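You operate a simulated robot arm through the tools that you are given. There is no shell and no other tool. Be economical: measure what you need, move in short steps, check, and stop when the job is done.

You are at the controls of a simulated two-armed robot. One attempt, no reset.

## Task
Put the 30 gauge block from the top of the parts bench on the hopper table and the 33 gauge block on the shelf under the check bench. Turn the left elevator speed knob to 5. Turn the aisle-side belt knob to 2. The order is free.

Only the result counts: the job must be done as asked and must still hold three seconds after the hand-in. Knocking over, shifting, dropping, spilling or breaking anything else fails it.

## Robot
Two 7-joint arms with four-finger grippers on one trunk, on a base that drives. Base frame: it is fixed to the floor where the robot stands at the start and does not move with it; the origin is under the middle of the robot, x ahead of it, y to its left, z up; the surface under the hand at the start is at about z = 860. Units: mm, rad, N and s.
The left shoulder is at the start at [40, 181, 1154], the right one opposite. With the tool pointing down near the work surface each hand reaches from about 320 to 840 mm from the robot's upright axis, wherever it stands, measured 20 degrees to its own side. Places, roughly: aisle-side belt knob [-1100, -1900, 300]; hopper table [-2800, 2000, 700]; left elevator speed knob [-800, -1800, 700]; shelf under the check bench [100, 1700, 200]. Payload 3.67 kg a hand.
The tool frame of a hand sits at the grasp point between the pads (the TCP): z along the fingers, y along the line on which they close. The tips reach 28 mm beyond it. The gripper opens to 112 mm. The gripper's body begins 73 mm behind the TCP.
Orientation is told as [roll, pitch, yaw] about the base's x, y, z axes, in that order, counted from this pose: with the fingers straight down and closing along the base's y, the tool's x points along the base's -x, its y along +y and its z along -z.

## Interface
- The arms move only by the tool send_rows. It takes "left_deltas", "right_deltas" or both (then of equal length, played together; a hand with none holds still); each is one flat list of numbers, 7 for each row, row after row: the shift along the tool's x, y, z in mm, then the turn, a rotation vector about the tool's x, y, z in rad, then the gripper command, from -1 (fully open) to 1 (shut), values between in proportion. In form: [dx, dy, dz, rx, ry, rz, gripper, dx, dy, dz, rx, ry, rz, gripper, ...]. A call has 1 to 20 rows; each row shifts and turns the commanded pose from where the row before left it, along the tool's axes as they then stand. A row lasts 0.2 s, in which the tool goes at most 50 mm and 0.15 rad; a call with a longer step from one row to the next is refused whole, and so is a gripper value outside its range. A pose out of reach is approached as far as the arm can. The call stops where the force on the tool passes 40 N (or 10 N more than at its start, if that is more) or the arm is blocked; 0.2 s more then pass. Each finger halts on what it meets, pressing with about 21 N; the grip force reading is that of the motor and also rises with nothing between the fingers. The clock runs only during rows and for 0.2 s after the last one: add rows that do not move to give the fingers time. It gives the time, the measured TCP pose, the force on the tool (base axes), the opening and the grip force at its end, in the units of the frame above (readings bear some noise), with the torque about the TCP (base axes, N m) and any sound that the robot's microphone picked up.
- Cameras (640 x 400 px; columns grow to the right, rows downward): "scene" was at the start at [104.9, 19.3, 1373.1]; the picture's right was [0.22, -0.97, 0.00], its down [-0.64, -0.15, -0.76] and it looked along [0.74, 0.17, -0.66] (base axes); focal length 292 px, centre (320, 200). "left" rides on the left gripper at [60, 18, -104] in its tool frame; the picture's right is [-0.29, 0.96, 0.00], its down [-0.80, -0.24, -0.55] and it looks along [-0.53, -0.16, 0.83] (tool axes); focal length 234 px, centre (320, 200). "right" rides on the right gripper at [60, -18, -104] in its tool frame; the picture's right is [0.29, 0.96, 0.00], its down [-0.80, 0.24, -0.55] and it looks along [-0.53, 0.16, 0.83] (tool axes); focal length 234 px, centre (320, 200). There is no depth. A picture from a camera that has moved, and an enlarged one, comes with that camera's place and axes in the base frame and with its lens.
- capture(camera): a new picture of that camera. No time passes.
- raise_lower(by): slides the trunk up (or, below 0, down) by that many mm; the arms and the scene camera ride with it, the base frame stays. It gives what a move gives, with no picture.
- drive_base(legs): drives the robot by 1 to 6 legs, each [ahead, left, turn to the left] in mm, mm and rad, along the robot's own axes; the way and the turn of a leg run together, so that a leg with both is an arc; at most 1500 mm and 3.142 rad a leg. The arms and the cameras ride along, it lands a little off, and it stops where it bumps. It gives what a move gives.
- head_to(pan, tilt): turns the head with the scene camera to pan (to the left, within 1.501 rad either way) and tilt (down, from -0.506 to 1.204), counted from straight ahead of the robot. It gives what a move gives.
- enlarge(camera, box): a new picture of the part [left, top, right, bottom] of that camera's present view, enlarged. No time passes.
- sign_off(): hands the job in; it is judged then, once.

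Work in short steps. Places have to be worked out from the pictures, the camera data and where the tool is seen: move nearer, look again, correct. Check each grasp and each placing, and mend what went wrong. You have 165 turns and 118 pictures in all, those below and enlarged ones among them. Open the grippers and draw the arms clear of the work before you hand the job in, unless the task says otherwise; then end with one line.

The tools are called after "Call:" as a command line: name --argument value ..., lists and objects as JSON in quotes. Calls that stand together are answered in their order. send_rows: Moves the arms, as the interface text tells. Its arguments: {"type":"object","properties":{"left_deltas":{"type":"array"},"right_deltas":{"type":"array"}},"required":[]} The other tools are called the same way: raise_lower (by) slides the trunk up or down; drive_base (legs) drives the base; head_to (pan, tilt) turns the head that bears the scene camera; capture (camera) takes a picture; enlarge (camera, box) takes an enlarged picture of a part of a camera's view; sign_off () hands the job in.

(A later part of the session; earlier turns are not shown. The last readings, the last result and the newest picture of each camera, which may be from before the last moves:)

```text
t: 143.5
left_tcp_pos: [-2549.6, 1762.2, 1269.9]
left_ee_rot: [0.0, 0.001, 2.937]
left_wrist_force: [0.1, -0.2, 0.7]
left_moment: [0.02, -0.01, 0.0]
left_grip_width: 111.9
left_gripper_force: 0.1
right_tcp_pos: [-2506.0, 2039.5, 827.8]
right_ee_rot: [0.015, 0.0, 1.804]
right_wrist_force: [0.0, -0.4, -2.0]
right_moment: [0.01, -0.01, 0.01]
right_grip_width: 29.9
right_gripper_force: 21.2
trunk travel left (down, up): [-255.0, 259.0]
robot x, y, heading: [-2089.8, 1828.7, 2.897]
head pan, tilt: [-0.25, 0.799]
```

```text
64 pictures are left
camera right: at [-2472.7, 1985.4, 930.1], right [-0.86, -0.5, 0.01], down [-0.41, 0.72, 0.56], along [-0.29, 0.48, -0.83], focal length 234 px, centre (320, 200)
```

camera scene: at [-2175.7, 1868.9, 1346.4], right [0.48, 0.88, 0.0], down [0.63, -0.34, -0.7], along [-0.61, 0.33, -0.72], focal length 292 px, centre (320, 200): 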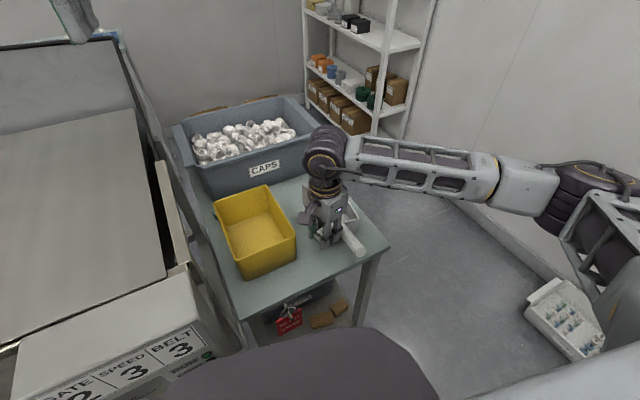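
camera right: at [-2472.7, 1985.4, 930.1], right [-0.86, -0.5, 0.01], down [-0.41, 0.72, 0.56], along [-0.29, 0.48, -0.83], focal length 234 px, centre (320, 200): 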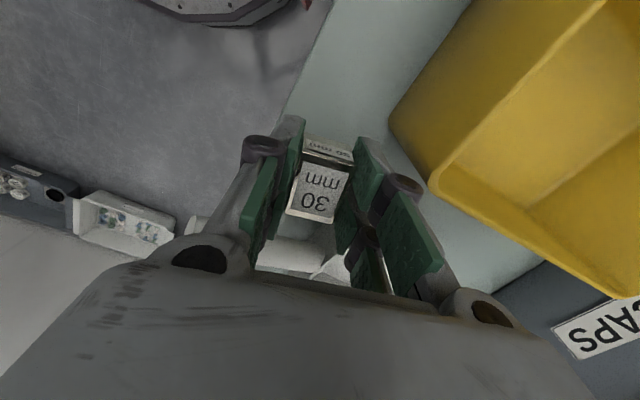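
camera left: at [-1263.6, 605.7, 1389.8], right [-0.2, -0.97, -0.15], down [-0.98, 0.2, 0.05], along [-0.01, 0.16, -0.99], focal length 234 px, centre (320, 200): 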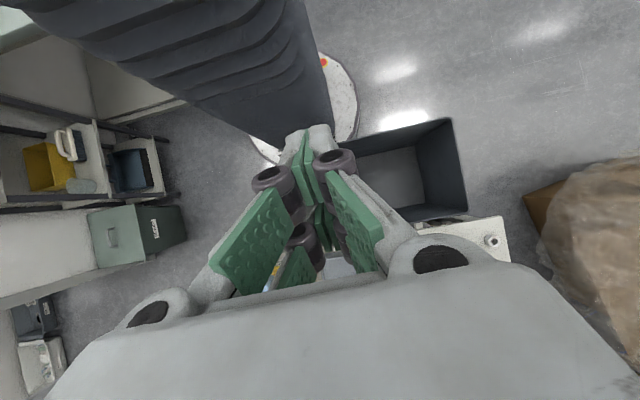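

Clear all round. I lower in 2.5 mm steps until the table carries the block.

Call:
send_rows --right_deltas '[0, 0, 2.5, 0, 0, 0, 1, 0, 0, 2.5, 0, 0, 0, 1, 0, 0, 2.5, 0, 0, 0, 1, 0, 0, 2.5, 0, 0, 0, 1, 0, 0, 0, 0, 0, 0, 1]'

```text
t: 144.7
left_tcp_pos: [-2549.7, 1761.8, 1270.0]
left_ee_rot: [0.0, 0.002, 2.935]
left_wrist_force: [-0.3, 0.6, 0.1]
left_moment: [-0.03, 0.01, -0.05]
left_grip_width: 111.9
left_gripper_force: 0.0
right_tcp_pos: [-2506.8, 2039.6, 817.7]
right_ee_rot: [0.014, 0.001, 1.805]
right_wrist_force: [-0.3, 0.0, -3.4]
right_moment: [0.0, 0.01, 0.02]
right_grip_width: 30.0
right_gripper_force: 20.7
trunk travel left (down, up): [-255.0, 259.0]
robot x, y, heading: [-2089.3, 1822.2, 2.898]
head pan, tilt: [-0.25, 0.799]
```

No contact yet (so earlier contact was the scoop's edge). I continue in small steps.

Call:
send_rows --right_deltas '[0, 0, 3, 0, 0, 0, 1, 0, 0, 3, 0, 0, 0, 1, 0, 0, 3, 0, 0, 0, 1, 0, 0, 3, 0, 0, 0, 1, 0, 0, 3, 0, 0, 0, 1, 0, 0, 3, 0, 0, 0, 1, 0, 0, 0, 0, 0, 0, 1]'

Call:
capture --camera "right"

```text
t: 146.3
left_tcp_pos: [-2549.8, 1761.2, 1270.8]
left_ee_rot: [0.001, 0.001, 2.936]
left_wrist_force: [-0.3, 0.0, -0.1]
left_moment: [-0.02, -0.04, 0.0]
left_grip_width: 111.8
left_gripper_force: 0.2
right_tcp_pos: [-2505.8, 2038.5, 800.6]
right_ee_rot: [0.014, 0.0, 1.806]
right_wrist_force: [0.4, 0.4, -3.8]
right_moment: [0.01, 0.03, 0.0]
right_grip_width: 30.0
right_gripper_force: 21.4
trunk travel left (down, up): [-255.0, 259.0]
robot x, y, heading: [-2085.3, 1826.0, 2.9]
head pan, tilt: [-0.25, 0.799]
```

```text
63 pictures are left
camera right: at [-2473.3, 1984.9, 902.2], right [-0.86, -0.5, 0.01], down [-0.41, 0.72, 0.56], along [-0.29, 0.48, -0.83], focal length 234 px, centre (320, 200)
```

right: 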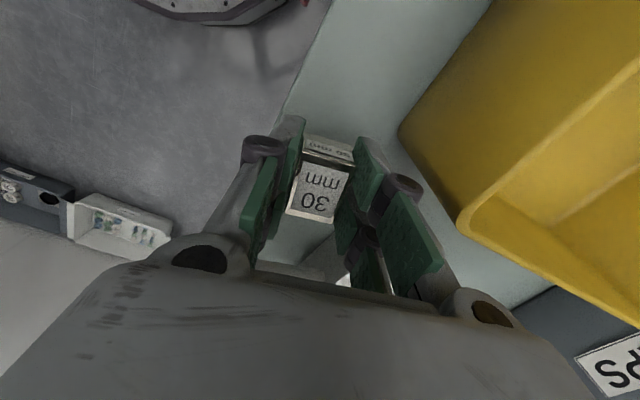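

Still free at z≈800; I keep going down in 4 mm steps with the auto-stop as guard.

Call:
send_rows --right_deltas '[0, 0, 4, 0, 0, 0, 1, 0, 0, 4, 0, 0, 0, 1, 0, 0, 4, 0, 0, 0, 1, 0, 0, 4, 0, 0, 0, 1, 0, 0, 4, 0, 0, 0, 1, 0, 0, 4, 0, 0, 0, 1, 0, 0, 3, 0, 0, 0, 1, 0, 0, 0, 0, 0, 0, 1]'

Call:
capture --camera "right"

```text
t: 148.1
left_tcp_pos: [-2548.8, 1760.7, 1269.9]
left_ee_rot: [0.0, 0.001, 2.935]
left_wrist_force: [1.0, -0.3, -0.2]
left_moment: [-0.03, 0.01, -0.01]
left_grip_width: 111.8
left_gripper_force: 0.0
right_tcp_pos: [-2505.8, 2039.2, 773.7]
right_ee_rot: [0.014, 0.0, 1.803]
right_wrist_force: [0.8, 0.7, -3.2]
right_moment: [0.01, 0.03, 0.02]
right_grip_width: 30.0
right_gripper_force: 21.0
trunk travel left (down, up): [-255.0, 259.0]
robot x, y, heading: [-2089.1, 1825.9, 2.894]
head pan, tilt: [-0.25, 0.799]
```

```text
62 pictures are left
camera right: at [-2473.3, 1984.7, 875.6], right [-0.86, -0.5, 0.01], down [-0.41, 0.72, 0.56], along [-0.29, 0.48, -0.83], focal length 234 px, centre (320, 200)
```

right: 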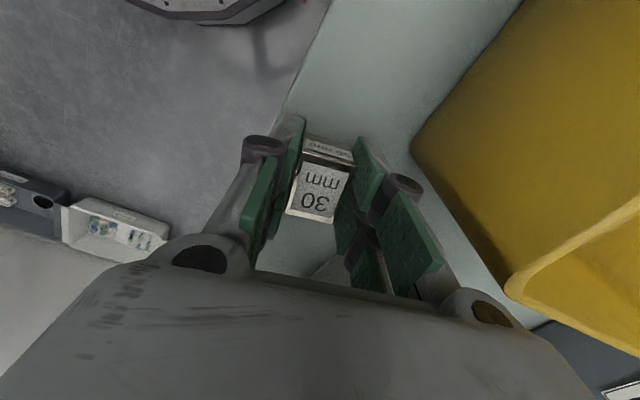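

Parallax of the yellow bin's foot puts the table top at z≈730, ~13 mm below the block. I continue with fine steps.

Call:
send_rows --right_deltas '[0, 0, 3, 0, 0, 0, 1, 0, 0, 3, 0, 0, 0, 1, 0, 0, 2, 0, 0, 0, 1, 0, 0, 2, 0, 0, 0, 1, 0, 0, 0, 0, 0, 0, 1]'

```text
t: 149.3
left_tcp_pos: [-2547.6, 1761.5, 1271.7]
left_ee_rot: [0.0, 0.001, 2.934]
left_wrist_force: [-0.2, 0.1, 0.7]
left_moment: [-0.02, -0.03, 0.04]
left_grip_width: 111.7
left_gripper_force: 0.2
right_tcp_pos: [-2507.2, 2038.7, 768.3]
right_ee_rot: [0.02, -0.001, 1.806]
right_wrist_force: [9.4, 1.4, 17.0]
right_moment: [0.15, -0.7, -0.01]
right_grip_width: 29.9
right_gripper_force: 20.9
trunk travel left (down, up): [-255.0, 259.0]
robot x, y, heading: [-2092.0, 1826.4, 2.894]
head pan, tilt: [-0.25, 0.799]
stopped in row 5 (right hand): the force on the tool passed its limit at 42 N (the readings are from after the stop); the commanded pose is now the measured one
```

Contact at z≈768. I check the view before releasing.

Call:
enlarge --camera "scene" --box '[200, 150, 420, 330]'

Call:
capture --camera "right"

```text
2.22 times, centred on (310, 240) of scene
camera zoom: at [-2175.9, 1869.4, 1346.2], right [0.48, 0.88, 0.0], down [0.63, -0.34, -0.7], along [-0.61, 0.33, -0.72], focal length 650 px, centre (342, 111)
```

zoom: 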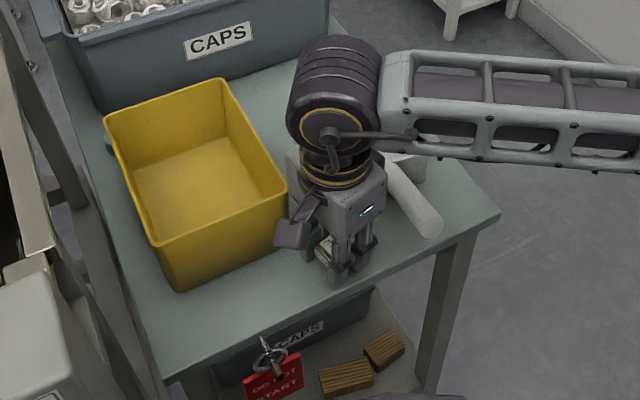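

```text
60 pictures are left
camera right: at [-2473.0, 1984.2, 869.4], right [-0.86, -0.5, 0.02], down [-0.41, 0.72, 0.56], along [-0.29, 0.47, -0.83], focal length 234 px, centre (320, 200)
```

right: 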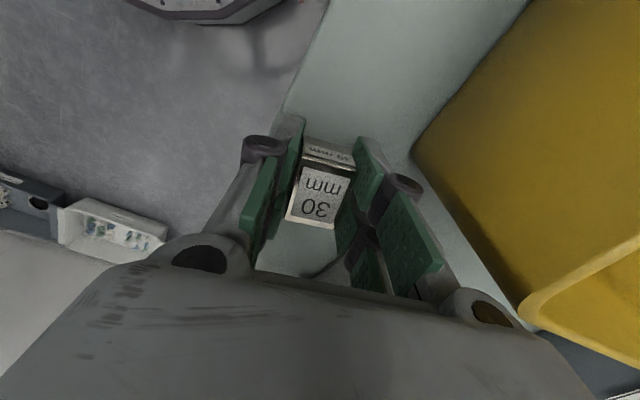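

The block rests on the table; bin and scoop are unmoved. I open just enough, then rise straight up.

Call:
send_rows --right_deltas '[0, 0, -1, 0, 0, 0, 1, 0, 0, 0, 0, 0, 0, 0.4, 0, 0, 0, 0, 0, 0, 0.3, 0, 0, 0, 0, 0, 0, 0.2, 0, 0, 0, 0, 0, 0, 0.1, 0, 0, -10, 0, 0, 0, 0.1, 0, 0, -20, 0, 0, 0, 0.1, 0, 0, -30, 0, 0, 0, 0.1, 0, 0, -40, 0, 0, 0, 0.1, 0, 0, 0, 0, 0, 0, 0.1]'

Call:
capture --camera "right"

```text
t: 151.5
left_tcp_pos: [-2549.8, 1761.4, 1270.6]
left_ee_rot: [0.001, 0.002, 2.938]
left_wrist_force: [-0.4, -0.2, -0.5]
left_moment: [0.02, -0.01, 0.01]
left_grip_width: 111.9
left_gripper_force: 0.0
right_tcp_pos: [-2506.7, 2039.3, 868.2]
right_ee_rot: [0.02, 0.0, 1.806]
right_wrist_force: [-0.2, -0.5, -0.5]
right_moment: [-0.05, 0.01, -0.02]
right_grip_width: 50.4
right_gripper_force: 0.0
trunk travel left (down, up): [-255.0, 259.0]
robot x, y, heading: [-2088.4, 1828.6, 2.898]
head pan, tilt: [-0.25, 0.799]
```

```text
59 pictures are left
camera right: at [-2472.8, 1984.5, 969.4], right [-0.86, -0.5, 0.02], down [-0.41, 0.72, 0.56], along [-0.29, 0.48, -0.83], focal length 234 px, centre (320, 200)
```

right: 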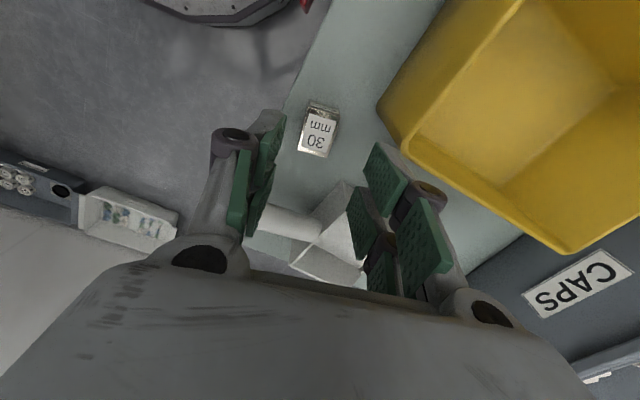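

The 30 stands safely on the hopper table. I raise the right hand and trunk back to travel pose and retrace the way out.

Call:
send_rows --right_deltas '[0, 0, -30, 0, 0, 0, 0.1, 0, 0, -45, 0, 0, 0, 0.1, 0, 0, -45, 0, 0, 0, 0.1, 0, 0, -45, 0, 0, 0, -0.5, 0, 0, -45, 0, 0, 0, -0.5, 0, 0, -45, 0, 0, -0.134, -0.5, 0, 0, -45, 0, 0, -0.134, -0.5, 0, 0, -45, 0, 0, -0.134, -0.5, 0, 0, -45, 0, 0, -0.134, -0.5, 0, 0, -45, 0, 0, -0.134, -0.5, 10, 0, 0, 0, 0, -0.134, -0.5, 20, 0, 0, 0, 0, -0.134, -0.5, 30, 0, 0, 0, 0, -0.134, -0.5, 30, 0, 0, 0, 0, -0.128, -0.5, 20, 0, 0, 0, 0, 0, -0.5, 0, 0, 0, 0, 0, 0, -0.5]'

Call:
raise_lower --by 250

Call:
capture --camera "scene"

```text
t: 154.9
left_tcp_pos: [-2550.7, 1762.0, 1270.6]
left_ee_rot: [0.0, 0.002, 2.937]
left_wrist_force: [-1.2, 1.0, -0.2]
left_moment: [0.0, 0.0, -0.03]
left_grip_width: 112.3
left_gripper_force: 0.0
right_tcp_pos: [-2396.8, 2002.3, 1299.6]
right_ee_rot: [0.008, -0.018, 3.003]
right_wrist_force: [-0.6, 0.5, 0.2]
right_moment: [-0.01, -0.01, -0.01]
right_grip_width: 83.8
right_gripper_force: 0.2
trunk travel left (down, up): [-255.0, 259.0]
robot x, y, heading: [-2090.2, 1827.6, 2.891]
head pan, tilt: [-0.25, 0.799]
```

```text
t: 157.5
left_tcp_pos: [-2549.3, 1761.7, 1521.3]
left_ee_rot: [0.001, 0.002, 2.934]
left_wrist_force: [0.7, 0.7, 0.2]
left_moment: [-0.05, 0.01, 0.0]
left_grip_width: 111.9
left_gripper_force: 0.1
right_tcp_pos: [-2397.0, 2001.7, 1549.2]
right_ee_rot: [0.007, -0.018, 3.005]
right_wrist_force: [0.3, 0.2, 1.3]
right_moment: [-0.03, -0.03, 0.0]
right_grip_width: 83.9
right_gripper_force: 0.0
trunk travel left (down, up): [-505.0, 9.0]
robot x, y, heading: [-2086.9, 1823.2, 2.895]
head pan, tilt: [-0.25, 0.799]
```

```text
58 pictures are left
camera scene: at [-2177.3, 1869.3, 1596.0], right [0.48, 0.88, 0.0], down [0.63, -0.34, -0.7], along [-0.61, 0.33, -0.72], focal length 292 px, centre (320, 200)
```

scene: 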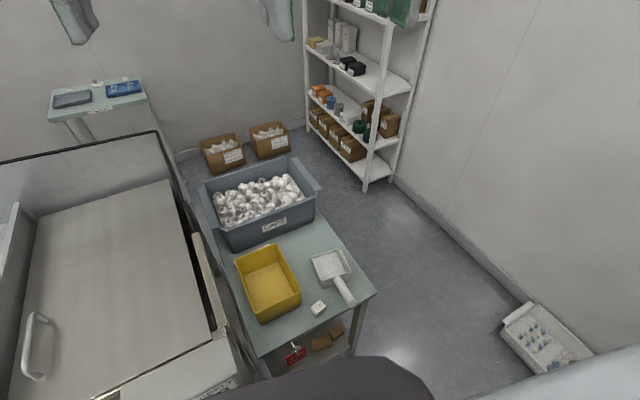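

Table area intact. I retrace: turn back to +y, reverse, and slide right.

Call:
drive_base --legs '[[0, 0, -1.325], [-406, 0, 0], [0, -300, 0]]'

```text
t: 165.4
left_tcp_pos: [-1964.6, 1849.5, 1519.3]
left_ee_rot: [-0.001, 0.003, 1.612]
left_wrist_force: [0.2, -0.4, 0.3]
left_moment: [-0.04, -0.03, -0.01]
left_grip_width: 112.0
left_gripper_force: 0.0
right_tcp_pos: [-1693.8, 1761.6, 1550.8]
right_ee_rot: [0.003, -0.017, 1.684]
right_wrist_force: [-0.2, -0.5, 0.0]
right_moment: [0.0, -0.06, 0.0]
right_grip_width: 84.1
right_gripper_force: 0.1
trunk travel left (down, up): [-505.0, 9.0]
robot x, y, heading: [-1783.2, 1417.4, 1.574]
head pan, tilt: [-0.25, 0.799]
```

Position is right on the passage line; I go through and then back to open floor.

Call:
drive_base --legs '[[-6, -645, 0], [-612, -545, 0]]'

Call:
drive_base --legs '[[-800, 0, 0], [0, 0, 1.571]]'

Call:
head_to --pan 0.9 --tilt 0.45

Call:
capture --camera "scene"

```text
t: 173.1
left_tcp_pos: [-774.7, 1235.4, 1520.4]
left_ee_rot: [0.001, 0.002, 1.617]
left_wrist_force: [-0.1, 0.6, -0.4]
left_moment: [-0.01, 0.0, -0.01]
left_grip_width: 112.2
left_gripper_force: 0.1
right_tcp_pos: [-503.2, 1147.2, 1548.4]
right_ee_rot: [0.006, -0.017, 1.686]
right_wrist_force: [-0.2, 0.0, 0.5]
right_moment: [0.0, -0.02, -0.01]
right_grip_width: 84.0
right_gripper_force: 0.0
trunk travel left (down, up): [-505.0, 9.0]
robot x, y, heading: [-596.0, 804.2, 1.575]
head pan, tilt: [-0.25, 0.799]
```

```text
t: 181.7
left_tcp_pos: [-1024.2, -174.8, 1521.0]
left_ee_rot: [0.0, 0.001, -3.089]
left_wrist_force: [-0.2, -0.3, 0.5]
left_moment: [-0.02, 0.0, -0.01]
left_grip_width: 112.0
left_gripper_force: 0.1
right_tcp_pos: [-938.7, 99.1, 1550.6]
right_ee_rot: [0.009, -0.017, -3.017]
right_wrist_force: [0.3, -0.2, -1.2]
right_moment: [0.02, 0.02, -0.01]
right_grip_width: 84.0
right_gripper_force: 0.0
trunk travel left (down, up): [-505.0, 9.0]
robot x, y, heading: [-597.5, 4.4, -3.129]
head pan, tilt: [-0.25, 0.799]
```

```text
t: 183.1
left_tcp_pos: [-1024.6, -173.5, 1519.9]
left_ee_rot: [0.0, 0.002, -3.086]
left_wrist_force: [-0.3, 0.5, -0.1]
left_moment: [0.02, 0.02, 0.03]
left_grip_width: 112.0
left_gripper_force: 0.1
right_tcp_pos: [-937.8, 99.2, 1550.4]
right_ee_rot: [0.005, -0.017, -3.019]
right_wrist_force: [0.2, -0.8, -0.1]
right_moment: [-0.01, -0.01, 0.01]
right_grip_width: 83.9
right_gripper_force: 0.1
trunk travel left (down, up): [-505.0, 9.0]
robot x, y, heading: [-596.6, 3.2, -3.128]
head pan, tilt: [0.901, 0.45]
```

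```text
57 pictures are left
camera scene: at [-670.4, -66.2, 1626.3], right [-0.79, 0.61, 0.0], down [0.27, 0.34, -0.9], along [-0.55, -0.71, -0.44], focal length 292 px, centre (320, 200)
```

scene: 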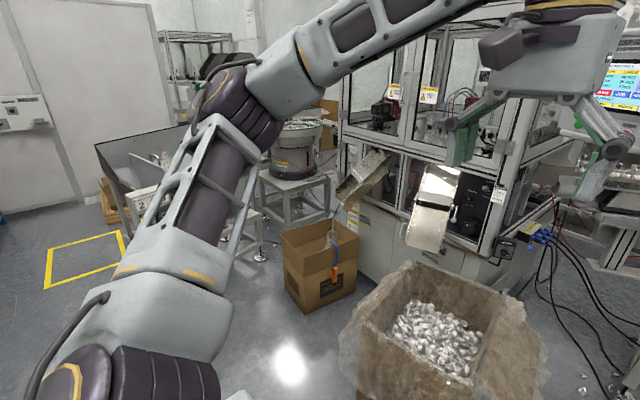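

I'm on open floor. I turn to face -y and look at the left elevator's panel.

Call:
drive_base --legs '[[0, 0, 1.557]]'

Call:
head_to --pan -0.1 --tilt 0.4

Call:
capture --camera "scene"

```text
t: 187.7
left_tcp_pos: [-421.8, -425.2, 1521.0]
left_ee_rot: [0.0, 0.002, -1.531]
left_wrist_force: [-0.3, 0.3, 0.1]
left_moment: [-0.03, 0.01, 0.03]
left_grip_width: 112.0
left_gripper_force: 0.0
right_tcp_pos: [-692.5, -336.2, 1549.8]
right_ee_rot: [0.007, -0.02, -1.461]
right_wrist_force: [-0.4, -0.1, 0.5]
right_moment: [0.02, 0.0, 0.01]
right_grip_width: 84.3
right_gripper_force: 0.0
trunk travel left (down, up): [-505.0, 9.0]
robot x, y, heading: [-592.9, 7.7, -1.566]
head pan, tilt: [0.901, 0.45]
```

```text
t: 188.9
left_tcp_pos: [-420.7, -424.5, 1520.0]
left_ee_rot: [0.0, 0.001, -1.531]
left_wrist_force: [0.1, -0.4, 0.8]
left_moment: [0.01, 0.0, 0.01]
left_grip_width: 112.1
left_gripper_force: 0.0
right_tcp_pos: [-692.6, -334.9, 1550.8]
right_ee_rot: [0.005, -0.02, -1.461]
right_wrist_force: [-1.0, 0.2, 0.5]
right_moment: [-0.01, 0.01, 0.02]
right_grip_width: 84.0
right_gripper_force: 0.0
trunk travel left (down, up): [-505.0, 9.0]
robot x, y, heading: [-593.0, 5.6, -1.566]
head pan, tilt: [-0.099, 0.4]
```

```text
56 pictures are left
camera scene: at [-602.9, -105.8, 1630.9], right [-1.0, 0.1, 0.0], down [0.04, 0.39, -0.92], along [-0.09, -0.92, -0.39], focal length 292 px, centre (320, 200)
```

scene: 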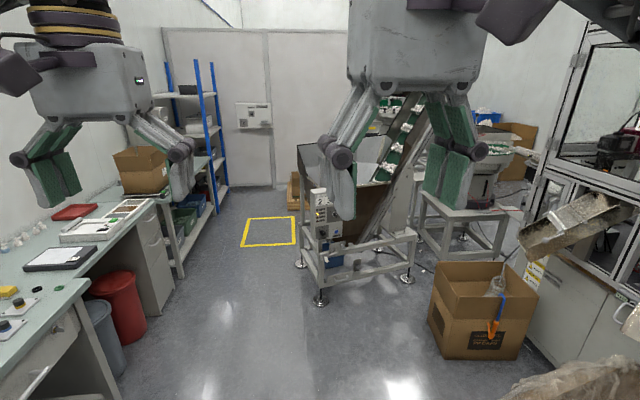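

The panel is partly hidden. I lower the trunk later; first an enlarged look.

Call:
enlarge --camera "scene" --box '[260, 130, 460, 310]'

```text
2.22 times, centred on (360, 220) of scene
camera zoom: at [-602.9, -105.8, 1630.9], right [-1.0, 0.1, 0.0], down [0.04, 0.39, -0.92], along [-0.09, -0.92, -0.39], focal length 650 px, centre (231, 156)
```

zoom: 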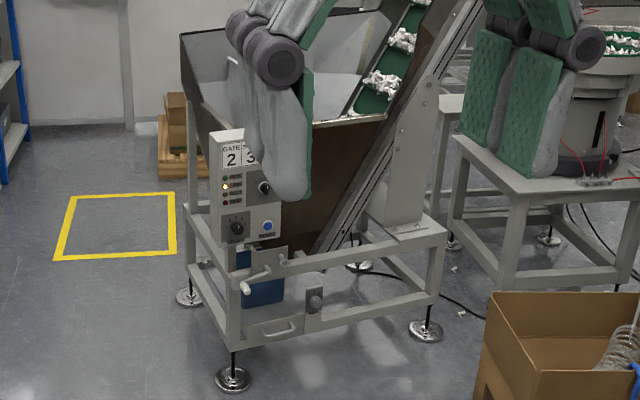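

The panel faces +y with its knobs, and a low knob box sits on the frame below/right. I drive closer to about (-850, -1050), lower the trunk, and look.

Call:
drive_base --legs '[[1060, -260, 0]]'

Call:
raise_lower --by -330

Call:
head_to --pan -0.05 --tilt 0.75

Call:
capture --camera "scene"

```text
t: 194.6
left_tcp_pos: [-683.0, -1480.1, 1519.6]
left_ee_rot: [0.001, 0.0, -1.531]
left_wrist_force: [0.2, 0.1, 0.1]
left_moment: [-0.02, -0.02, 0.01]
left_grip_width: 112.2
left_gripper_force: 0.1
right_tcp_pos: [-953.5, -1390.4, 1550.2]
right_ee_rot: [0.005, -0.018, -1.459]
right_wrist_force: [-0.1, 0.0, -0.3]
right_moment: [0.01, 0.0, 0.02]
right_grip_width: 84.0
right_gripper_force: 0.2
trunk travel left (down, up): [-505.0, 9.0]
robot x, y, heading: [-855.6, -1047.8, -1.571]
head pan, tilt: [-0.099, 0.4]
```

```text
t: 197.8
left_tcp_pos: [-683.2, -1482.0, 1190.7]
left_ee_rot: [0.0, 0.002, -1.531]
left_wrist_force: [0.3, 0.3, 0.2]
left_moment: [0.0, 0.0, 0.02]
left_grip_width: 111.8
left_gripper_force: 0.2
right_tcp_pos: [-953.9, -1391.6, 1221.1]
right_ee_rot: [0.006, -0.021, -1.461]
right_wrist_force: [0.4, -0.8, -0.1]
right_moment: [-0.02, 0.01, -0.02]
right_grip_width: 83.9
right_gripper_force: 0.0
trunk travel left (down, up): [-175.0, 339.0]
robot x, y, heading: [-859.6, -1049.6, -1.575]
head pan, tilt: [-0.099, 0.4]
```

```text
t: 198.6
left_tcp_pos: [-682.0, -1481.6, 1190.1]
left_ee_rot: [0.0, 0.001, -1.531]
left_wrist_force: [-0.1, -0.7, 0.4]
left_moment: [0.03, 0.02, 0.02]
left_grip_width: 112.0
left_gripper_force: 0.1
right_tcp_pos: [-953.6, -1391.1, 1220.9]
right_ee_rot: [0.005, -0.019, -1.461]
right_wrist_force: [-0.1, 0.3, 0.8]
right_moment: [0.0, 0.01, 0.0]
right_grip_width: 84.3
right_gripper_force: 0.0
trunk travel left (down, up): [-175.0, 339.0]
robot x, y, heading: [-857.6, -1051.4, -1.571]
head pan, tilt: [-0.051, 0.75]
```

```text
54 pictures are left
camera scene: at [-858.9, -1152.8, 1270.6], right [-1.0, 0.05, 0.0], down [0.04, 0.68, -0.73], along [-0.04, -0.73, -0.68], focal length 292 px, centre (320, 200)
```

scene: 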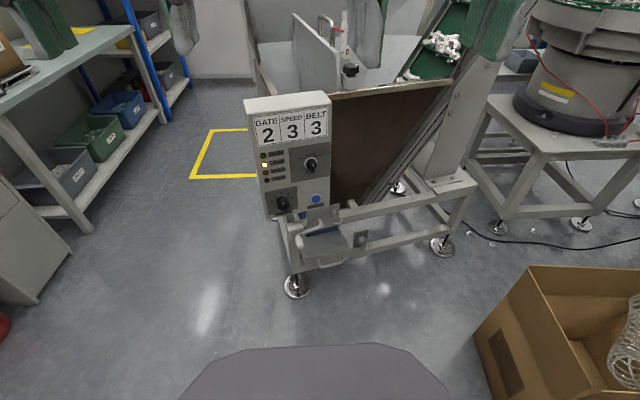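

Call:
enlarge --camera "scene" --box '[230, 80, 390, 180]'

Call:
enlarge --camera "scene" --box '[240, 160, 400, 300]'

```text
4.00 times, centred on (310, 130) of scene
camera zoom: at [-858.9, -1152.8, 1270.6], right [-1.0, 0.05, 0.0], down [0.04, 0.68, -0.73], along [-0.04, -0.73, -0.68], focal length 1170 px, centre (360, 480)
```

zoom: 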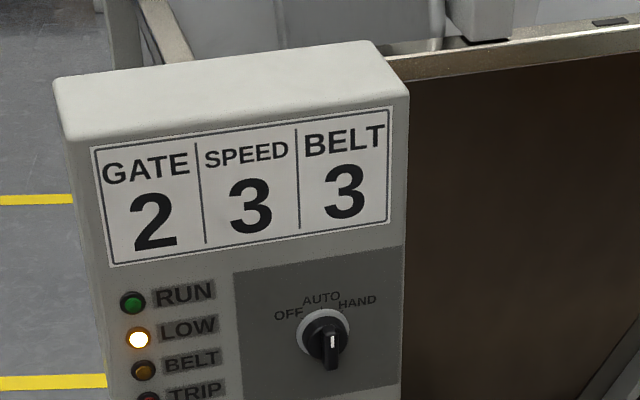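

```text
2.86 times, centred on (320, 230) of scene
camera zoom: at [-858.9, -1152.8, 1270.6], right [-1.0, 0.05, 0.0], down [0.04, 0.68, -0.73], along [-0.04, -0.73, -0.68], focal length 835 px, centre (320, 114)
```

zoom: 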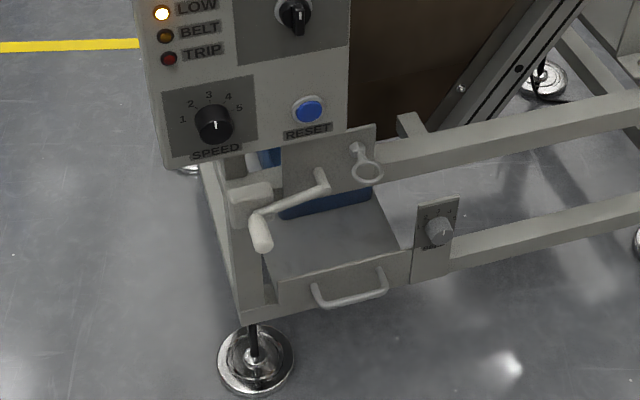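

Readable now: the SPEED dial goes 1–5 and stands at 3; the belt knob sits on the low frame plate. The panel faces about (-0.25, 0.97). I turn 0.25 left and line up for the right hand.

Call:
drive_base --legs '[[0, 0, 0.25], [60, 68, 0]]'

Call:
send_rows --right_deltas '[-20, 0, 10, 0, 0, 0, 0, -40, 0, 20, 0, 0, 0, 0, -40, 0, 20, 0, 0, 0, 0, -40, 0, 20, 0, -0.1, 0, 0, 0, 0, 0, 0, -0.14, 0, 0, 0, 0, 0, 0, -0.14, 0, 0, 0, 0, 0, 0, -0.14, 0, 0, 0, 0, 0, 0, -0.14, 0, 0, 0, 0, 0, 0, -0.14, 0, 0, 0, 0, 0, 0, -0.14, 0, 0, 0, 0, 0, 0, -0.14, 0, 0, 0, 0, 0, 0, -0.14, 0, 0, 0, 0, 0, 0, -0.14, 0, 0, 0, 0, 0, 0, -0.14, 0, 0, 0, 0, 0, 0, -0.05, 0, 0]'

Call:
capture --camera "right"

Call:
capture --camera "scene"

```text
t: 200.7
left_tcp_pos: [-499.0, -1467.4, 1190.7]
left_ee_rot: [-0.001, 0.003, -1.284]
left_wrist_force: [0.7, 0.4, 0.2]
left_moment: [-0.01, 0.05, 0.0]
left_grip_width: 112.1
left_gripper_force: 0.0
right_tcp_pos: [-784.8, -1446.4, 1220.5]
right_ee_rot: [0.005, -0.017, -1.213]
right_wrist_force: [0.3, 0.9, -0.5]
right_moment: [0.03, 0.04, -0.04]
right_grip_width: 84.1
right_gripper_force: 0.1
trunk travel left (down, up): [-175.0, 339.0]
robot x, y, heading: [-776.5, -1092.9, -1.321]
head pan, tilt: [-0.051, 0.75]
```

```text
t: 203.9
left_tcp_pos: [-501.5, -1465.7, 1191.5]
left_ee_rot: [0.001, 0.0, -1.283]
left_wrist_force: [0.2, -0.3, 0.2]
left_moment: [-0.01, 0.03, -0.03]
left_grip_width: 112.0
left_gripper_force: 0.1
right_tcp_pos: [-727.0, -1584.3, 1158.9]
right_ee_rot: [1.379, -1.563, -2.592]
right_wrist_force: [0.2, 0.4, -0.1]
right_moment: [0.01, 0.0, 0.01]
right_grip_width: 56.2
right_gripper_force: 0.0
right hand out of reach, approached as far as the arm can: row 14, 15
trunk travel left (down, up): [-175.0, 339.0]
robot x, y, heading: [-773.7, -1087.2, -1.322]
head pan, tilt: [-0.051, 0.75]
```

```text
51 pictures are left
camera right: at [-780.2, -1494.3, 1096.2], right [0.9, 0.34, -0.28], down [0.03, 0.6, 0.8], along [0.44, -0.73, 0.53], focal length 234 px, centre (320, 200)
```

right: 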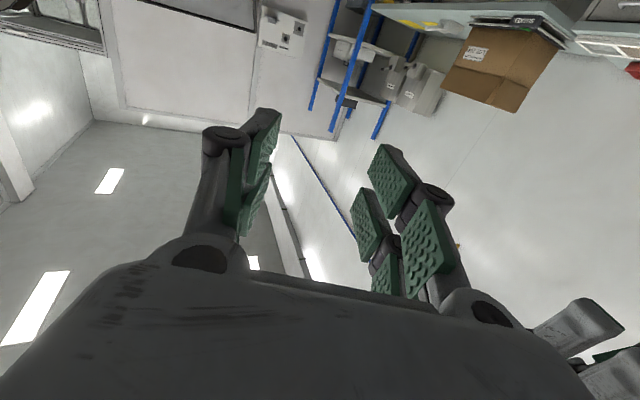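

```text
50 pictures are left
camera scene: at [-752.6, -1191.5, 1270.5], right [-0.98, -0.2, 0.0], down [-0.13, 0.67, -0.73], along [0.14, -0.72, -0.68], focal length 292 px, centre (320, 200)
```

scene: 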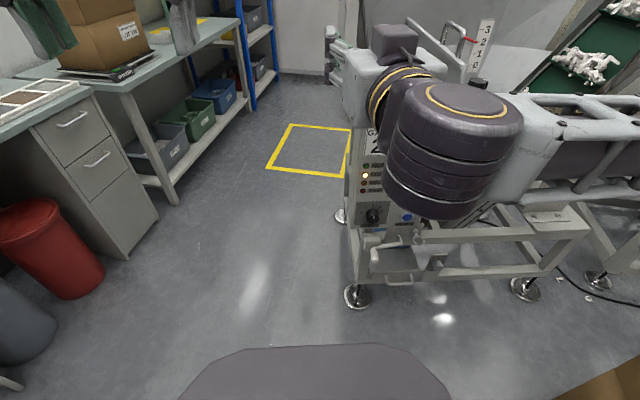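

The tool points forward now. I lower the trunk fully and then the hand toward knob height while watching.

Call:
raise_lower --by -170

Call:
send_rows --right_deltas '[30, 0, 0, 0, 0, 0, 0, 40, 0, 0, 0, 0, 0, 0, 40, 0, 0, 0, 0, 0, 0, 40, 0, 0, 0, 0, 0, 0, 40, 0, 0, 0, 0, 0, 0, 40, 0, 0, 0, 0, 0, 0, 40, 0, 0, 0, 0, 0, 0, 40, 0, 0, 0, 0, 0, 0, 30, 0, 0, 0, 0, 0, 0, 0, 0, 0, 0, 0, 0, 0]'

Call:
capture --camera "right"

```text
t: 205.8
left_tcp_pos: [-501.0, -1465.9, 1021.9]
left_ee_rot: [0.0, 0.0, -1.282]
left_wrist_force: [0.8, 0.2, -0.1]
left_moment: [0.0, 0.01, -0.02]
left_grip_width: 111.9
left_gripper_force: 0.0
right_tcp_pos: [-728.1, -1583.8, 988.0]
right_ee_rot: [1.155, -1.564, -2.37]
right_wrist_force: [0.2, -0.3, 0.1]
right_moment: [-0.02, 0.0, 0.0]
right_grip_width: 55.8
right_gripper_force: 0.3
trunk travel left (down, up): [-5.0, 509.0]
robot x, y, heading: [-773.5, -1090.1, -1.324]
head pan, tilt: [-0.051, 0.75]
```

```text
t: 208.0
left_tcp_pos: [-501.5, -1465.7, 1022.7]
left_ee_rot: [0.001, 0.002, -1.282]
left_wrist_force: [-0.1, 0.0, -0.2]
left_moment: [0.01, -0.03, 0.0]
left_grip_width: 111.9
left_gripper_force: 0.2
right_tcp_pos: [-682.8, -1569.2, 671.6]
right_ee_rot: [0.934, -1.563, -2.152]
right_wrist_force: [0.4, -0.1, 0.2]
right_moment: [-0.02, 0.0, 0.01]
right_grip_width: 56.1
right_gripper_force: 0.0
right hand out of reach, approached as far as the arm can: row 1, 2, 7, 8, 9
trunk travel left (down, up): [-5.0, 509.0]
robot x, y, heading: [-775.0, -1091.7, -1.323]
head pan, tilt: [-0.051, 0.75]
```

```text
49 pictures are left
camera right: at [-735.5, -1477.8, 610.9], right [0.9, 0.33, -0.28], down [0.03, 0.6, 0.8], along [0.44, -0.73, 0.53], focal length 234 px, centre (320, 200)
```

right: 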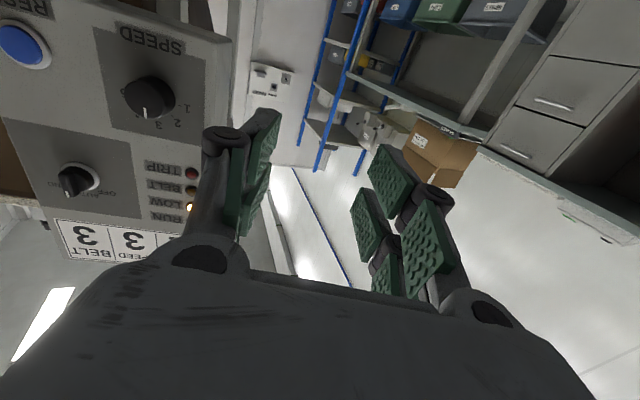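

The knob is at about (-789, -1756, 697) and the panel's yaw is ≈0.27. I move the right hand in front of it (~90 mm off) and square it to the panel.

Call:
send_rows --right_deltas '[-5, -31, 6, 0, 0, 0, 0, -5, -31, 6, 0, 0, 0, 0, -5, -31, 12, 0, 0, 0, 0, -5, -31, 12, 0, 0, 0, 0, -5, -31, 12, 0, 0, 0, 0, 0, 0, 0, 0.09, 0, 0, 0, 0, 0, 0, 0, 0, 0, 0]'

Call:
capture --camera "right"

Call:
capture --camera "scene"

```text
t: 209.6
left_tcp_pos: [-501.4, -1465.3, 1022.2]
left_ee_rot: [-0.001, 0.002, -1.283]
left_wrist_force: [0.0, 0.2, 0.5]
left_moment: [-0.01, -0.02, 0.0]
left_grip_width: 111.6
left_gripper_force: 0.0
right_tcp_pos: [-714.3, -1594.6, 752.0]
right_ee_rot: [1.021, -1.566, -2.326]
right_wrist_force: [-0.5, -1.8, 0.3]
right_moment: [0.0, 0.0, 0.03]
right_grip_width: 56.0
right_gripper_force: 0.0
right hand out of reach, approached as far as the arm can: row 1, 2, 3, 4, 5
trunk travel left (down, up): [-5.0, 509.0]
robot x, y, heading: [-779.2, -1088.7, -1.325]
head pan, tilt: [-0.051, 0.75]
```

```text
48 pictures are left
camera right: at [-757.2, -1500.1, 691.4], right [0.93, 0.25, -0.28], down [0.08, 0.59, 0.8], along [0.37, -0.76, 0.53], focal length 234 px, centre (320, 200)
```

right: 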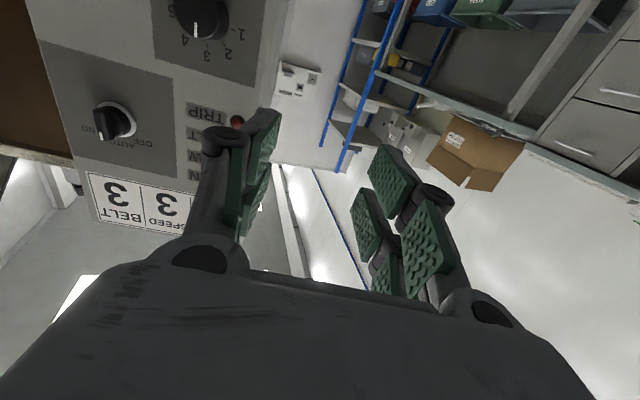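

```text
47 pictures are left
camera scene: at [-752.8, -1191.5, 1100.7], right [-0.98, -0.2, 0.0], down [-0.13, 0.67, -0.73], along [0.14, -0.72, -0.68], focal length 292 px, centre (320, 200)
```

scene: 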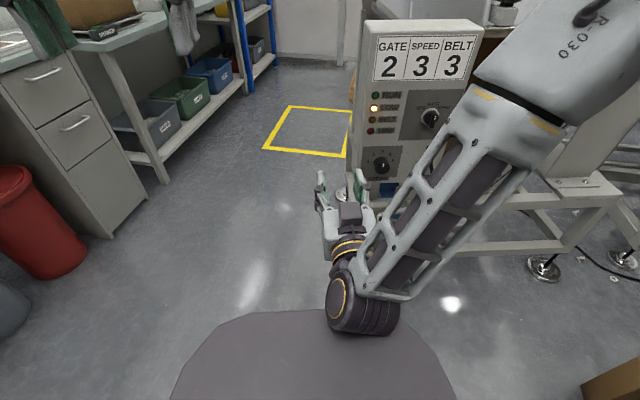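

The arm is too folded for a forward-pointing tool. I back the robot up ~200 mm so the arm can extend, then move the hand forward and right.

Call:
drive_base --legs '[[-210, 0, 0]]'

Call:
send_rows --right_deltas '[0, -15, 20, 0, 0, 0, 0, 0, -20, 30, 0, 0, 0, 0, 0, -20, 30, 0, 0, 0, 0, 0, -20, 30, 0, 0, 0, 0, 0, -20, 30, 0, 0, 0, 0, 0, -20, 30, 0, 0, 0, 0, 0, 0, 0, 0, 0, 0, 0]'

Call:
capture --camera "scene"

```text
t: 211.2
left_tcp_pos: [-552.6, -1262.5, 1021.2]
left_ee_rot: [0.0, 0.0, -1.282]
left_wrist_force: [-0.4, -0.9, 0.4]
left_moment: [-0.07, -0.02, 0.04]
left_grip_width: 112.0
left_gripper_force: 0.0
right_tcp_pos: [-764.2, -1391.9, 755.0]
right_ee_rot: [1.177, -1.563, -2.48]
right_wrist_force: [0.5, 0.4, 0.0]
right_moment: [0.03, -0.01, -0.02]
right_grip_width: 55.8
right_gripper_force: 0.1
trunk travel left (down, up): [-5.0, 509.0]
robot x, y, heading: [-826.4, -888.2, -1.322]
head pan, tilt: [-0.051, 0.75]
```

```text
t: 212.8
left_tcp_pos: [-552.3, -1265.1, 1020.6]
left_ee_rot: [0.0, -0.001, -1.284]
left_wrist_force: [0.3, 1.4, 0.5]
left_moment: [0.0, -0.01, -0.02]
left_grip_width: 112.2
left_gripper_force: 0.0
right_tcp_pos: [-740.9, -1538.8, 800.2]
right_ee_rot: [0.51, -1.559, -1.822]
right_wrist_force: [0.3, -0.1, 0.7]
right_moment: [0.02, 0.0, -0.02]
right_grip_width: 56.1
right_gripper_force: 0.1
right hand out of reach, approached as far as the arm can: row 2, 3, 4, 5, 6
trunk travel left (down, up): [-5.0, 509.0]
robot x, y, heading: [-828.2, -887.8, -1.328]
head pan, tilt: [-0.051, 0.75]
```

```text
46 pictures are left
camera scene: at [-803.5, -989.2, 1100.7], right [-0.98, -0.19, 0.0], down [-0.13, 0.67, -0.73], along [0.14, -0.72, -0.68], focal length 292 px, centre (320, 200)
```

scene: 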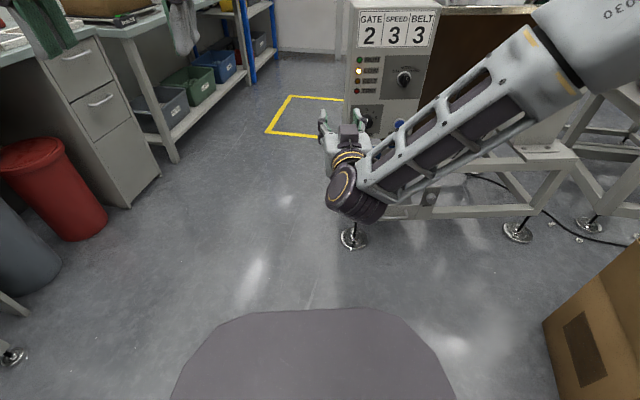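

The forearm comes from the right, so the right hand prefers pointing left of the heading. I'll draw the hand back, yaw it left by 0.7, and place the robot at about (-500, -1120) with heading -2.0.

Call:
send_rows --right_deltas '[0, 0, -30, -0.1, 0, 0, 0, 0, 0, -35, -0.14, 0, 0, 0, 0, 0, -35, -0.14, 0, 0, 0, 0, 0, -35, -0.14, 0, 0, 0, 0, 0, -35, -0.14, 0, 0, 0, 0, 0, 0, -0.04, 0, 0, 0, 0, 0, 0, 0, 0, 0, 0]'

Call:
drive_base --legs '[[0, 0, -0.672], [80, 410, 0]]'

Call:
head_to --pan 0.1 --tilt 0.75

Call:
capture --camera "scene"

Call:
capture --camera "right"

```text
t: 214.4
left_tcp_pos: [-551.4, -1263.6, 1020.6]
left_ee_rot: [0.0, 0.0, -1.284]
left_wrist_force: [0.2, -0.7, -0.6]
left_moment: [0.0, 0.01, -0.01]
left_grip_width: 112.1
left_gripper_force: 0.1
right_tcp_pos: [-715.1, -1359.9, 852.0]
right_ee_rot: [2.299, -1.423, 3.047]
right_wrist_force: [0.4, 0.1, 0.0]
right_moment: [-0.02, 0.01, 0.0]
right_grip_width: 56.3
right_gripper_force: 0.0
right hand out of reach, approached as far as the arm can: row 1, 2, 3, 4, 5
trunk travel left (down, up): [-5.0, 509.0]
robot x, y, heading: [-826.1, -884.8, -1.326]
head pan, tilt: [-0.051, 0.75]
```

```text
t: 219.0
left_tcp_pos: [-501.2, -1594.3, 1020.3]
left_ee_rot: [-0.005, 0.002, -1.951]
left_wrist_force: [0.1, -0.6, 0.5]
left_moment: [0.06, 0.03, -0.03]
left_grip_width: 112.1
left_gripper_force: 0.1
right_tcp_pos: [-688.1, -1570.6, 852.1]
right_ee_rot: [2.291, -1.423, 2.389]
right_wrist_force: [-0.2, 0.3, 0.0]
right_moment: [0.0, 0.03, 0.03]
right_grip_width: 55.9
right_gripper_force: 0.1
trunk travel left (down, up): [-5.0, 509.0]
robot x, y, heading: [-485.0, -1130.1, -1.991]
head pan, tilt: [-0.051, 0.75]
```

```text
t: 219.7
left_tcp_pos: [-502.2, -1594.1, 1021.3]
left_ee_rot: [-0.001, 0.0, -1.949]
left_wrist_force: [1.0, 0.2, 0.1]
left_moment: [0.0, -0.01, 0.0]
left_grip_width: 112.2
left_gripper_force: 0.0
right_tcp_pos: [-689.5, -1568.8, 854.4]
right_ee_rot: [2.278, -1.414, 2.4]
right_wrist_force: [0.5, -0.6, 0.3]
right_moment: [-0.01, -0.01, 0.0]
right_grip_width: 56.0
right_gripper_force: 0.0
trunk travel left (down, up): [-5.0, 509.0]
robot x, y, heading: [-482.9, -1125.5, -1.996]
head pan, tilt: [0.099, 0.75]
```

```text
45 pictures are left
camera scene: at [-517.8, -1225.3, 1100.7], right [-0.95, 0.32, 0.0], down [0.22, 0.65, -0.73], along [-0.23, -0.69, -0.68], focal length 292 px, centre (320, 200)
```

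scene: 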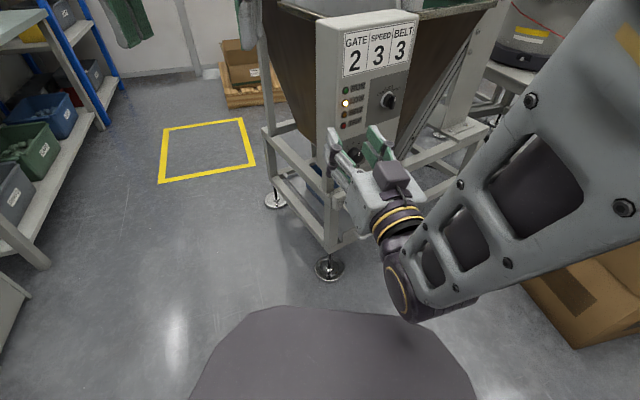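

```text
44 pictures are left
camera right: at [-696.3, -1471.9, 780.7], right [0.98, -0.06, -0.17], down [0.17, 0.63, 0.76], along [0.07, -0.78, 0.63], focal length 234 px, centre (320, 200)
```

right: 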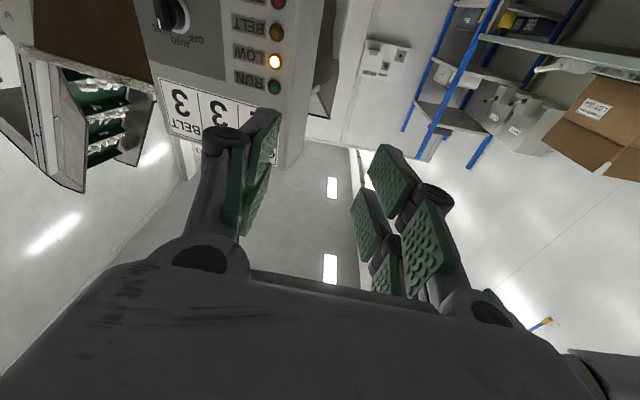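

The tool points nearly the right way. I move it down, right and forward to the pre-grasp at about (-814, -1664, 697), correcting yaw, pitch and roll.

Call:
send_rows --right_deltas '[30, -5, 0, -0.05, 0.017, -0.017, 0, 35, -5, 0, -0.05, 0.017, -0.017, 0, 35, -15, 5, -0.05, 0.017, -0.017, 0, 35, -25, 10, -0.05, 0.017, -0.017, 0, 17, -35, 15, -0.05, 0.017, -0.017, 0, 0, -35, 20, -0.05, 0.017, -0.017, 0, 0, -20, 20, 0, 0, 0, 0, 0, 0, 0, 0, 0, 0, 0]'

Call:
capture --camera "right"

```text
t: 221.5
left_tcp_pos: [-502.8, -1593.1, 1021.6]
left_ee_rot: [0.0, -0.001, -1.951]
left_wrist_force: [0.1, -0.2, -1.3]
left_moment: [0.01, 0.0, -0.03]
left_grip_width: 112.0
left_gripper_force: 0.2
right_tcp_pos: [-683.5, -1583.3, 853.1]
right_ee_rot: [2.35, -1.418, 2.334]
right_wrist_force: [0.3, 0.4, 0.0]
right_moment: [-0.01, 0.0, 0.01]
right_grip_width: 56.0
right_gripper_force: 0.0
right hand out of reach, approached as far as the arm can: row 1, 2, 3, 4, 5, 6, 7
trunk travel left (down, up): [-5.0, 509.0]
robot x, y, heading: [-486.6, -1131.0, -1.995]
head pan, tilt: [0.099, 0.75]
```

```text
43 pictures are left
camera right: at [-691.3, -1486.4, 778.8], right [0.98, -0.05, -0.18], down [0.17, 0.63, 0.75], along [0.07, -0.77, 0.63], focal length 234 px, centre (320, 200)
```

right: 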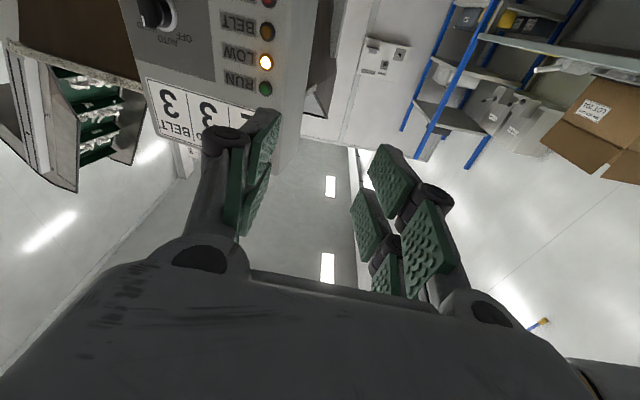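

The horizontal tool pose hits joint limits at this height. I pitch the tool down by ~0.85 rad (about 45-50° below horizontal), which should be comfortable, and will grip the knob at that slant.

Call:
send_rows --right_deltas '[0, 0, -10, 0, 0.14, 0, 0, 0, 0, -10, 0, 0.14, 0, 0, 0, 0, -10, 0, 0.14, 0, 0, 0, 0, 0, 0, 0.14, 0, 0, 0, 0, 0, 0, 0.14, 0, 0, 0, 0, 0, -0.1, 0.14, 0, 0, 0, 0, 0, -0.1, 0, 0, 0, 0, 0, 0, -0.1, 0, 0, 0, 0, 0, 0, 0, 0, 0, 0]'

Call:
capture --camera "right"

```text
refused: row 6 steps farther than a row can; nothing moved
```

```text
42 pictures are left
camera right: at [-691.3, -1486.4, 778.8], right [0.98, -0.05, -0.18], down [0.17, 0.63, 0.75], along [0.07, -0.77, 0.63], focal length 234 px, centre (320, 200)
```

right: 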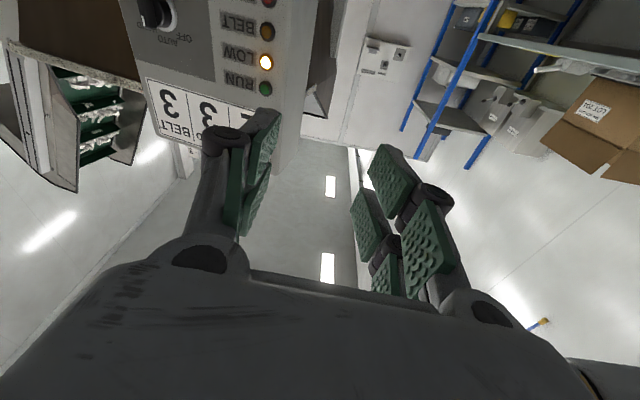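

A combined rotation was too big; I resend split up (picture only after success).

Call:
send_rows --right_deltas '[0, 0, -10, 0, 0.14, 0, 0, 0, 0, -10, 0, 0.14, 0, 0, 0, 0, -10, 0, 0.14, 0, 0, 0, 0, 0, 0, 0.14, 0, 0, 0, 0, 0, 0, 0.14, 0, 0, 0, 0, 0, 0, 0.14, 0, 0, 0, 0, 0, -0.1, 0, 0, 0, 0, 0, 0, -0.1, 0, 0, 0, 0, 0, 0, 0, 0, 0, 0]'

```text
t: 223.5
left_tcp_pos: [-501.6, -1593.3, 1022.0]
left_ee_rot: [-0.001, -0.001, -1.951]
left_wrist_force: [-0.3, -0.4, 0.8]
left_moment: [0.0, 0.0, -0.04]
left_grip_width: 112.0
left_gripper_force: 0.1
right_tcp_pos: [-671.2, -1569.0, 835.7]
right_ee_rot: [0.287, -0.943, -1.676]
right_wrist_force: [0.8, -0.6, -0.6]
right_moment: [-0.01, -0.03, -0.04]
right_grip_width: 55.8
right_gripper_force: 0.0
right hand out of reach, approached as far as the arm can: row 1, 2, 3
trunk travel left (down, up): [-5.0, 509.0]
robot x, y, heading: [-486.4, -1125.5, -1.995]
head pan, tilt: [0.099, 0.75]
```

Now the tool points along (0.2,-0.8,-0.56) – horizontally square to the panel, 34° below horizontal. I move toward the pre-grasp in front of the speed knob and level the roll.

Call:
send_rows --right_deltas '[0, -32, 10, 0, 0, -0.034, -0.2, 0, -32, 15, 0, 0, -0.034, -0.2, 0, -32, 20, 0, 0, -0.034, -0.2, 0, -32, 20, 0, 0, -0.034, -0.2, 0, -30, 20, 0, 0, -0.034, -0.2, 0, 0, 0, 0, 0, 0, -0.2]'

Call:
capture --camera "right"

```text
t: 224.9
left_tcp_pos: [-501.7, -1592.9, 1021.5]
left_ee_rot: [0.0, -0.002, -1.952]
left_wrist_force: [0.6, 0.1, -0.9]
left_moment: [-0.03, 0.01, 0.0]
left_grip_width: 111.9
left_gripper_force: 0.1
right_tcp_pos: [-809.3, -1662.4, 769.2]
right_ee_rot: [0.049, -0.972, -1.384]
right_wrist_force: [-0.7, 0.6, -0.2]
right_moment: [0.01, -0.02, 0.01]
right_grip_width: 67.3
right_gripper_force: 0.1
trunk travel left (down, up): [-5.0, 509.0]
robot x, y, heading: [-486.4, -1130.8, -1.992]
head pan, tilt: [0.099, 0.75]
```

```text
41 pictures are left
camera right: at [-854.5, -1550.3, 776.2], right [0.9, 0.37, -0.21], down [0.21, 0.06, 0.98], along [0.38, -0.93, -0.03], focal length 234 px, centre (320, 200)
```

right: 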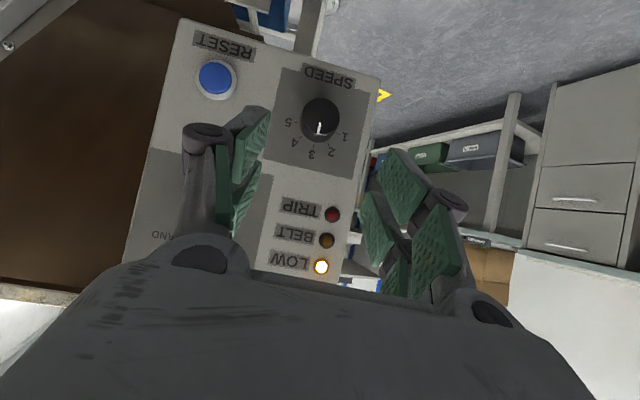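

The hand reaches well; the knob front is centred at about (-789, -1755, 695), Ø≈34 mm, dial 3→5 is ≈80° clockwise. I advance 75 mm along the tool and check alignment.

Call:
send_rows --right_deltas '[1, -1, 25, 0, 0, 0, -0.2, 1, -1, 25, 0, 0, 0, -0.2, 1, -1, 25, 0, 0, 0, -0.2, 0, 0, 0, 0, 0, 0, -0.2]'

Call:
capture --camera "right"

```text
t: 225.9
left_tcp_pos: [-501.3, -1593.2, 1020.6]
left_ee_rot: [-0.001, -0.002, -1.95]
left_wrist_force: [-0.7, -0.2, 0.7]
left_moment: [-0.01, 0.0, 0.03]
left_grip_width: 112.0
left_gripper_force: 0.0
right_tcp_pos: [-800.3, -1721.2, 725.5]
right_ee_rot: [0.049, -0.971, -1.384]
right_wrist_force: [0.0, 0.4, 0.0]
right_moment: [0.01, 0.02, -0.02]
right_grip_width: 67.1
right_gripper_force: 0.0
trunk travel left (down, up): [-5.0, 509.0]
robot x, y, heading: [-483.1, -1131.4, -2.001]
head pan, tilt: [0.099, 0.75]
```

```text
40 pictures are left
camera right: at [-842.9, -1609.1, 732.0], right [0.9, 0.37, -0.21], down [0.21, 0.06, 0.98], along [0.38, -0.93, -0.03], focal length 234 px, centre (320, 200)
```

right: 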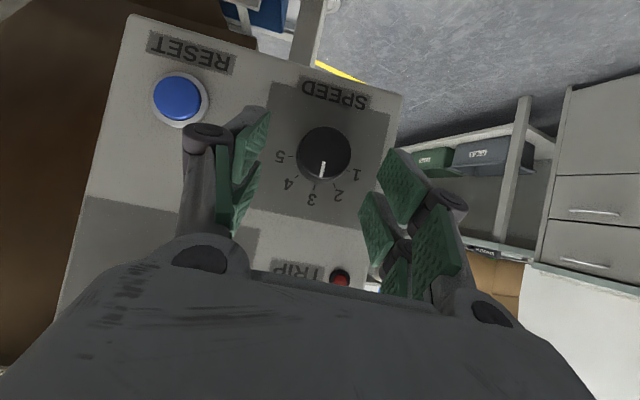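

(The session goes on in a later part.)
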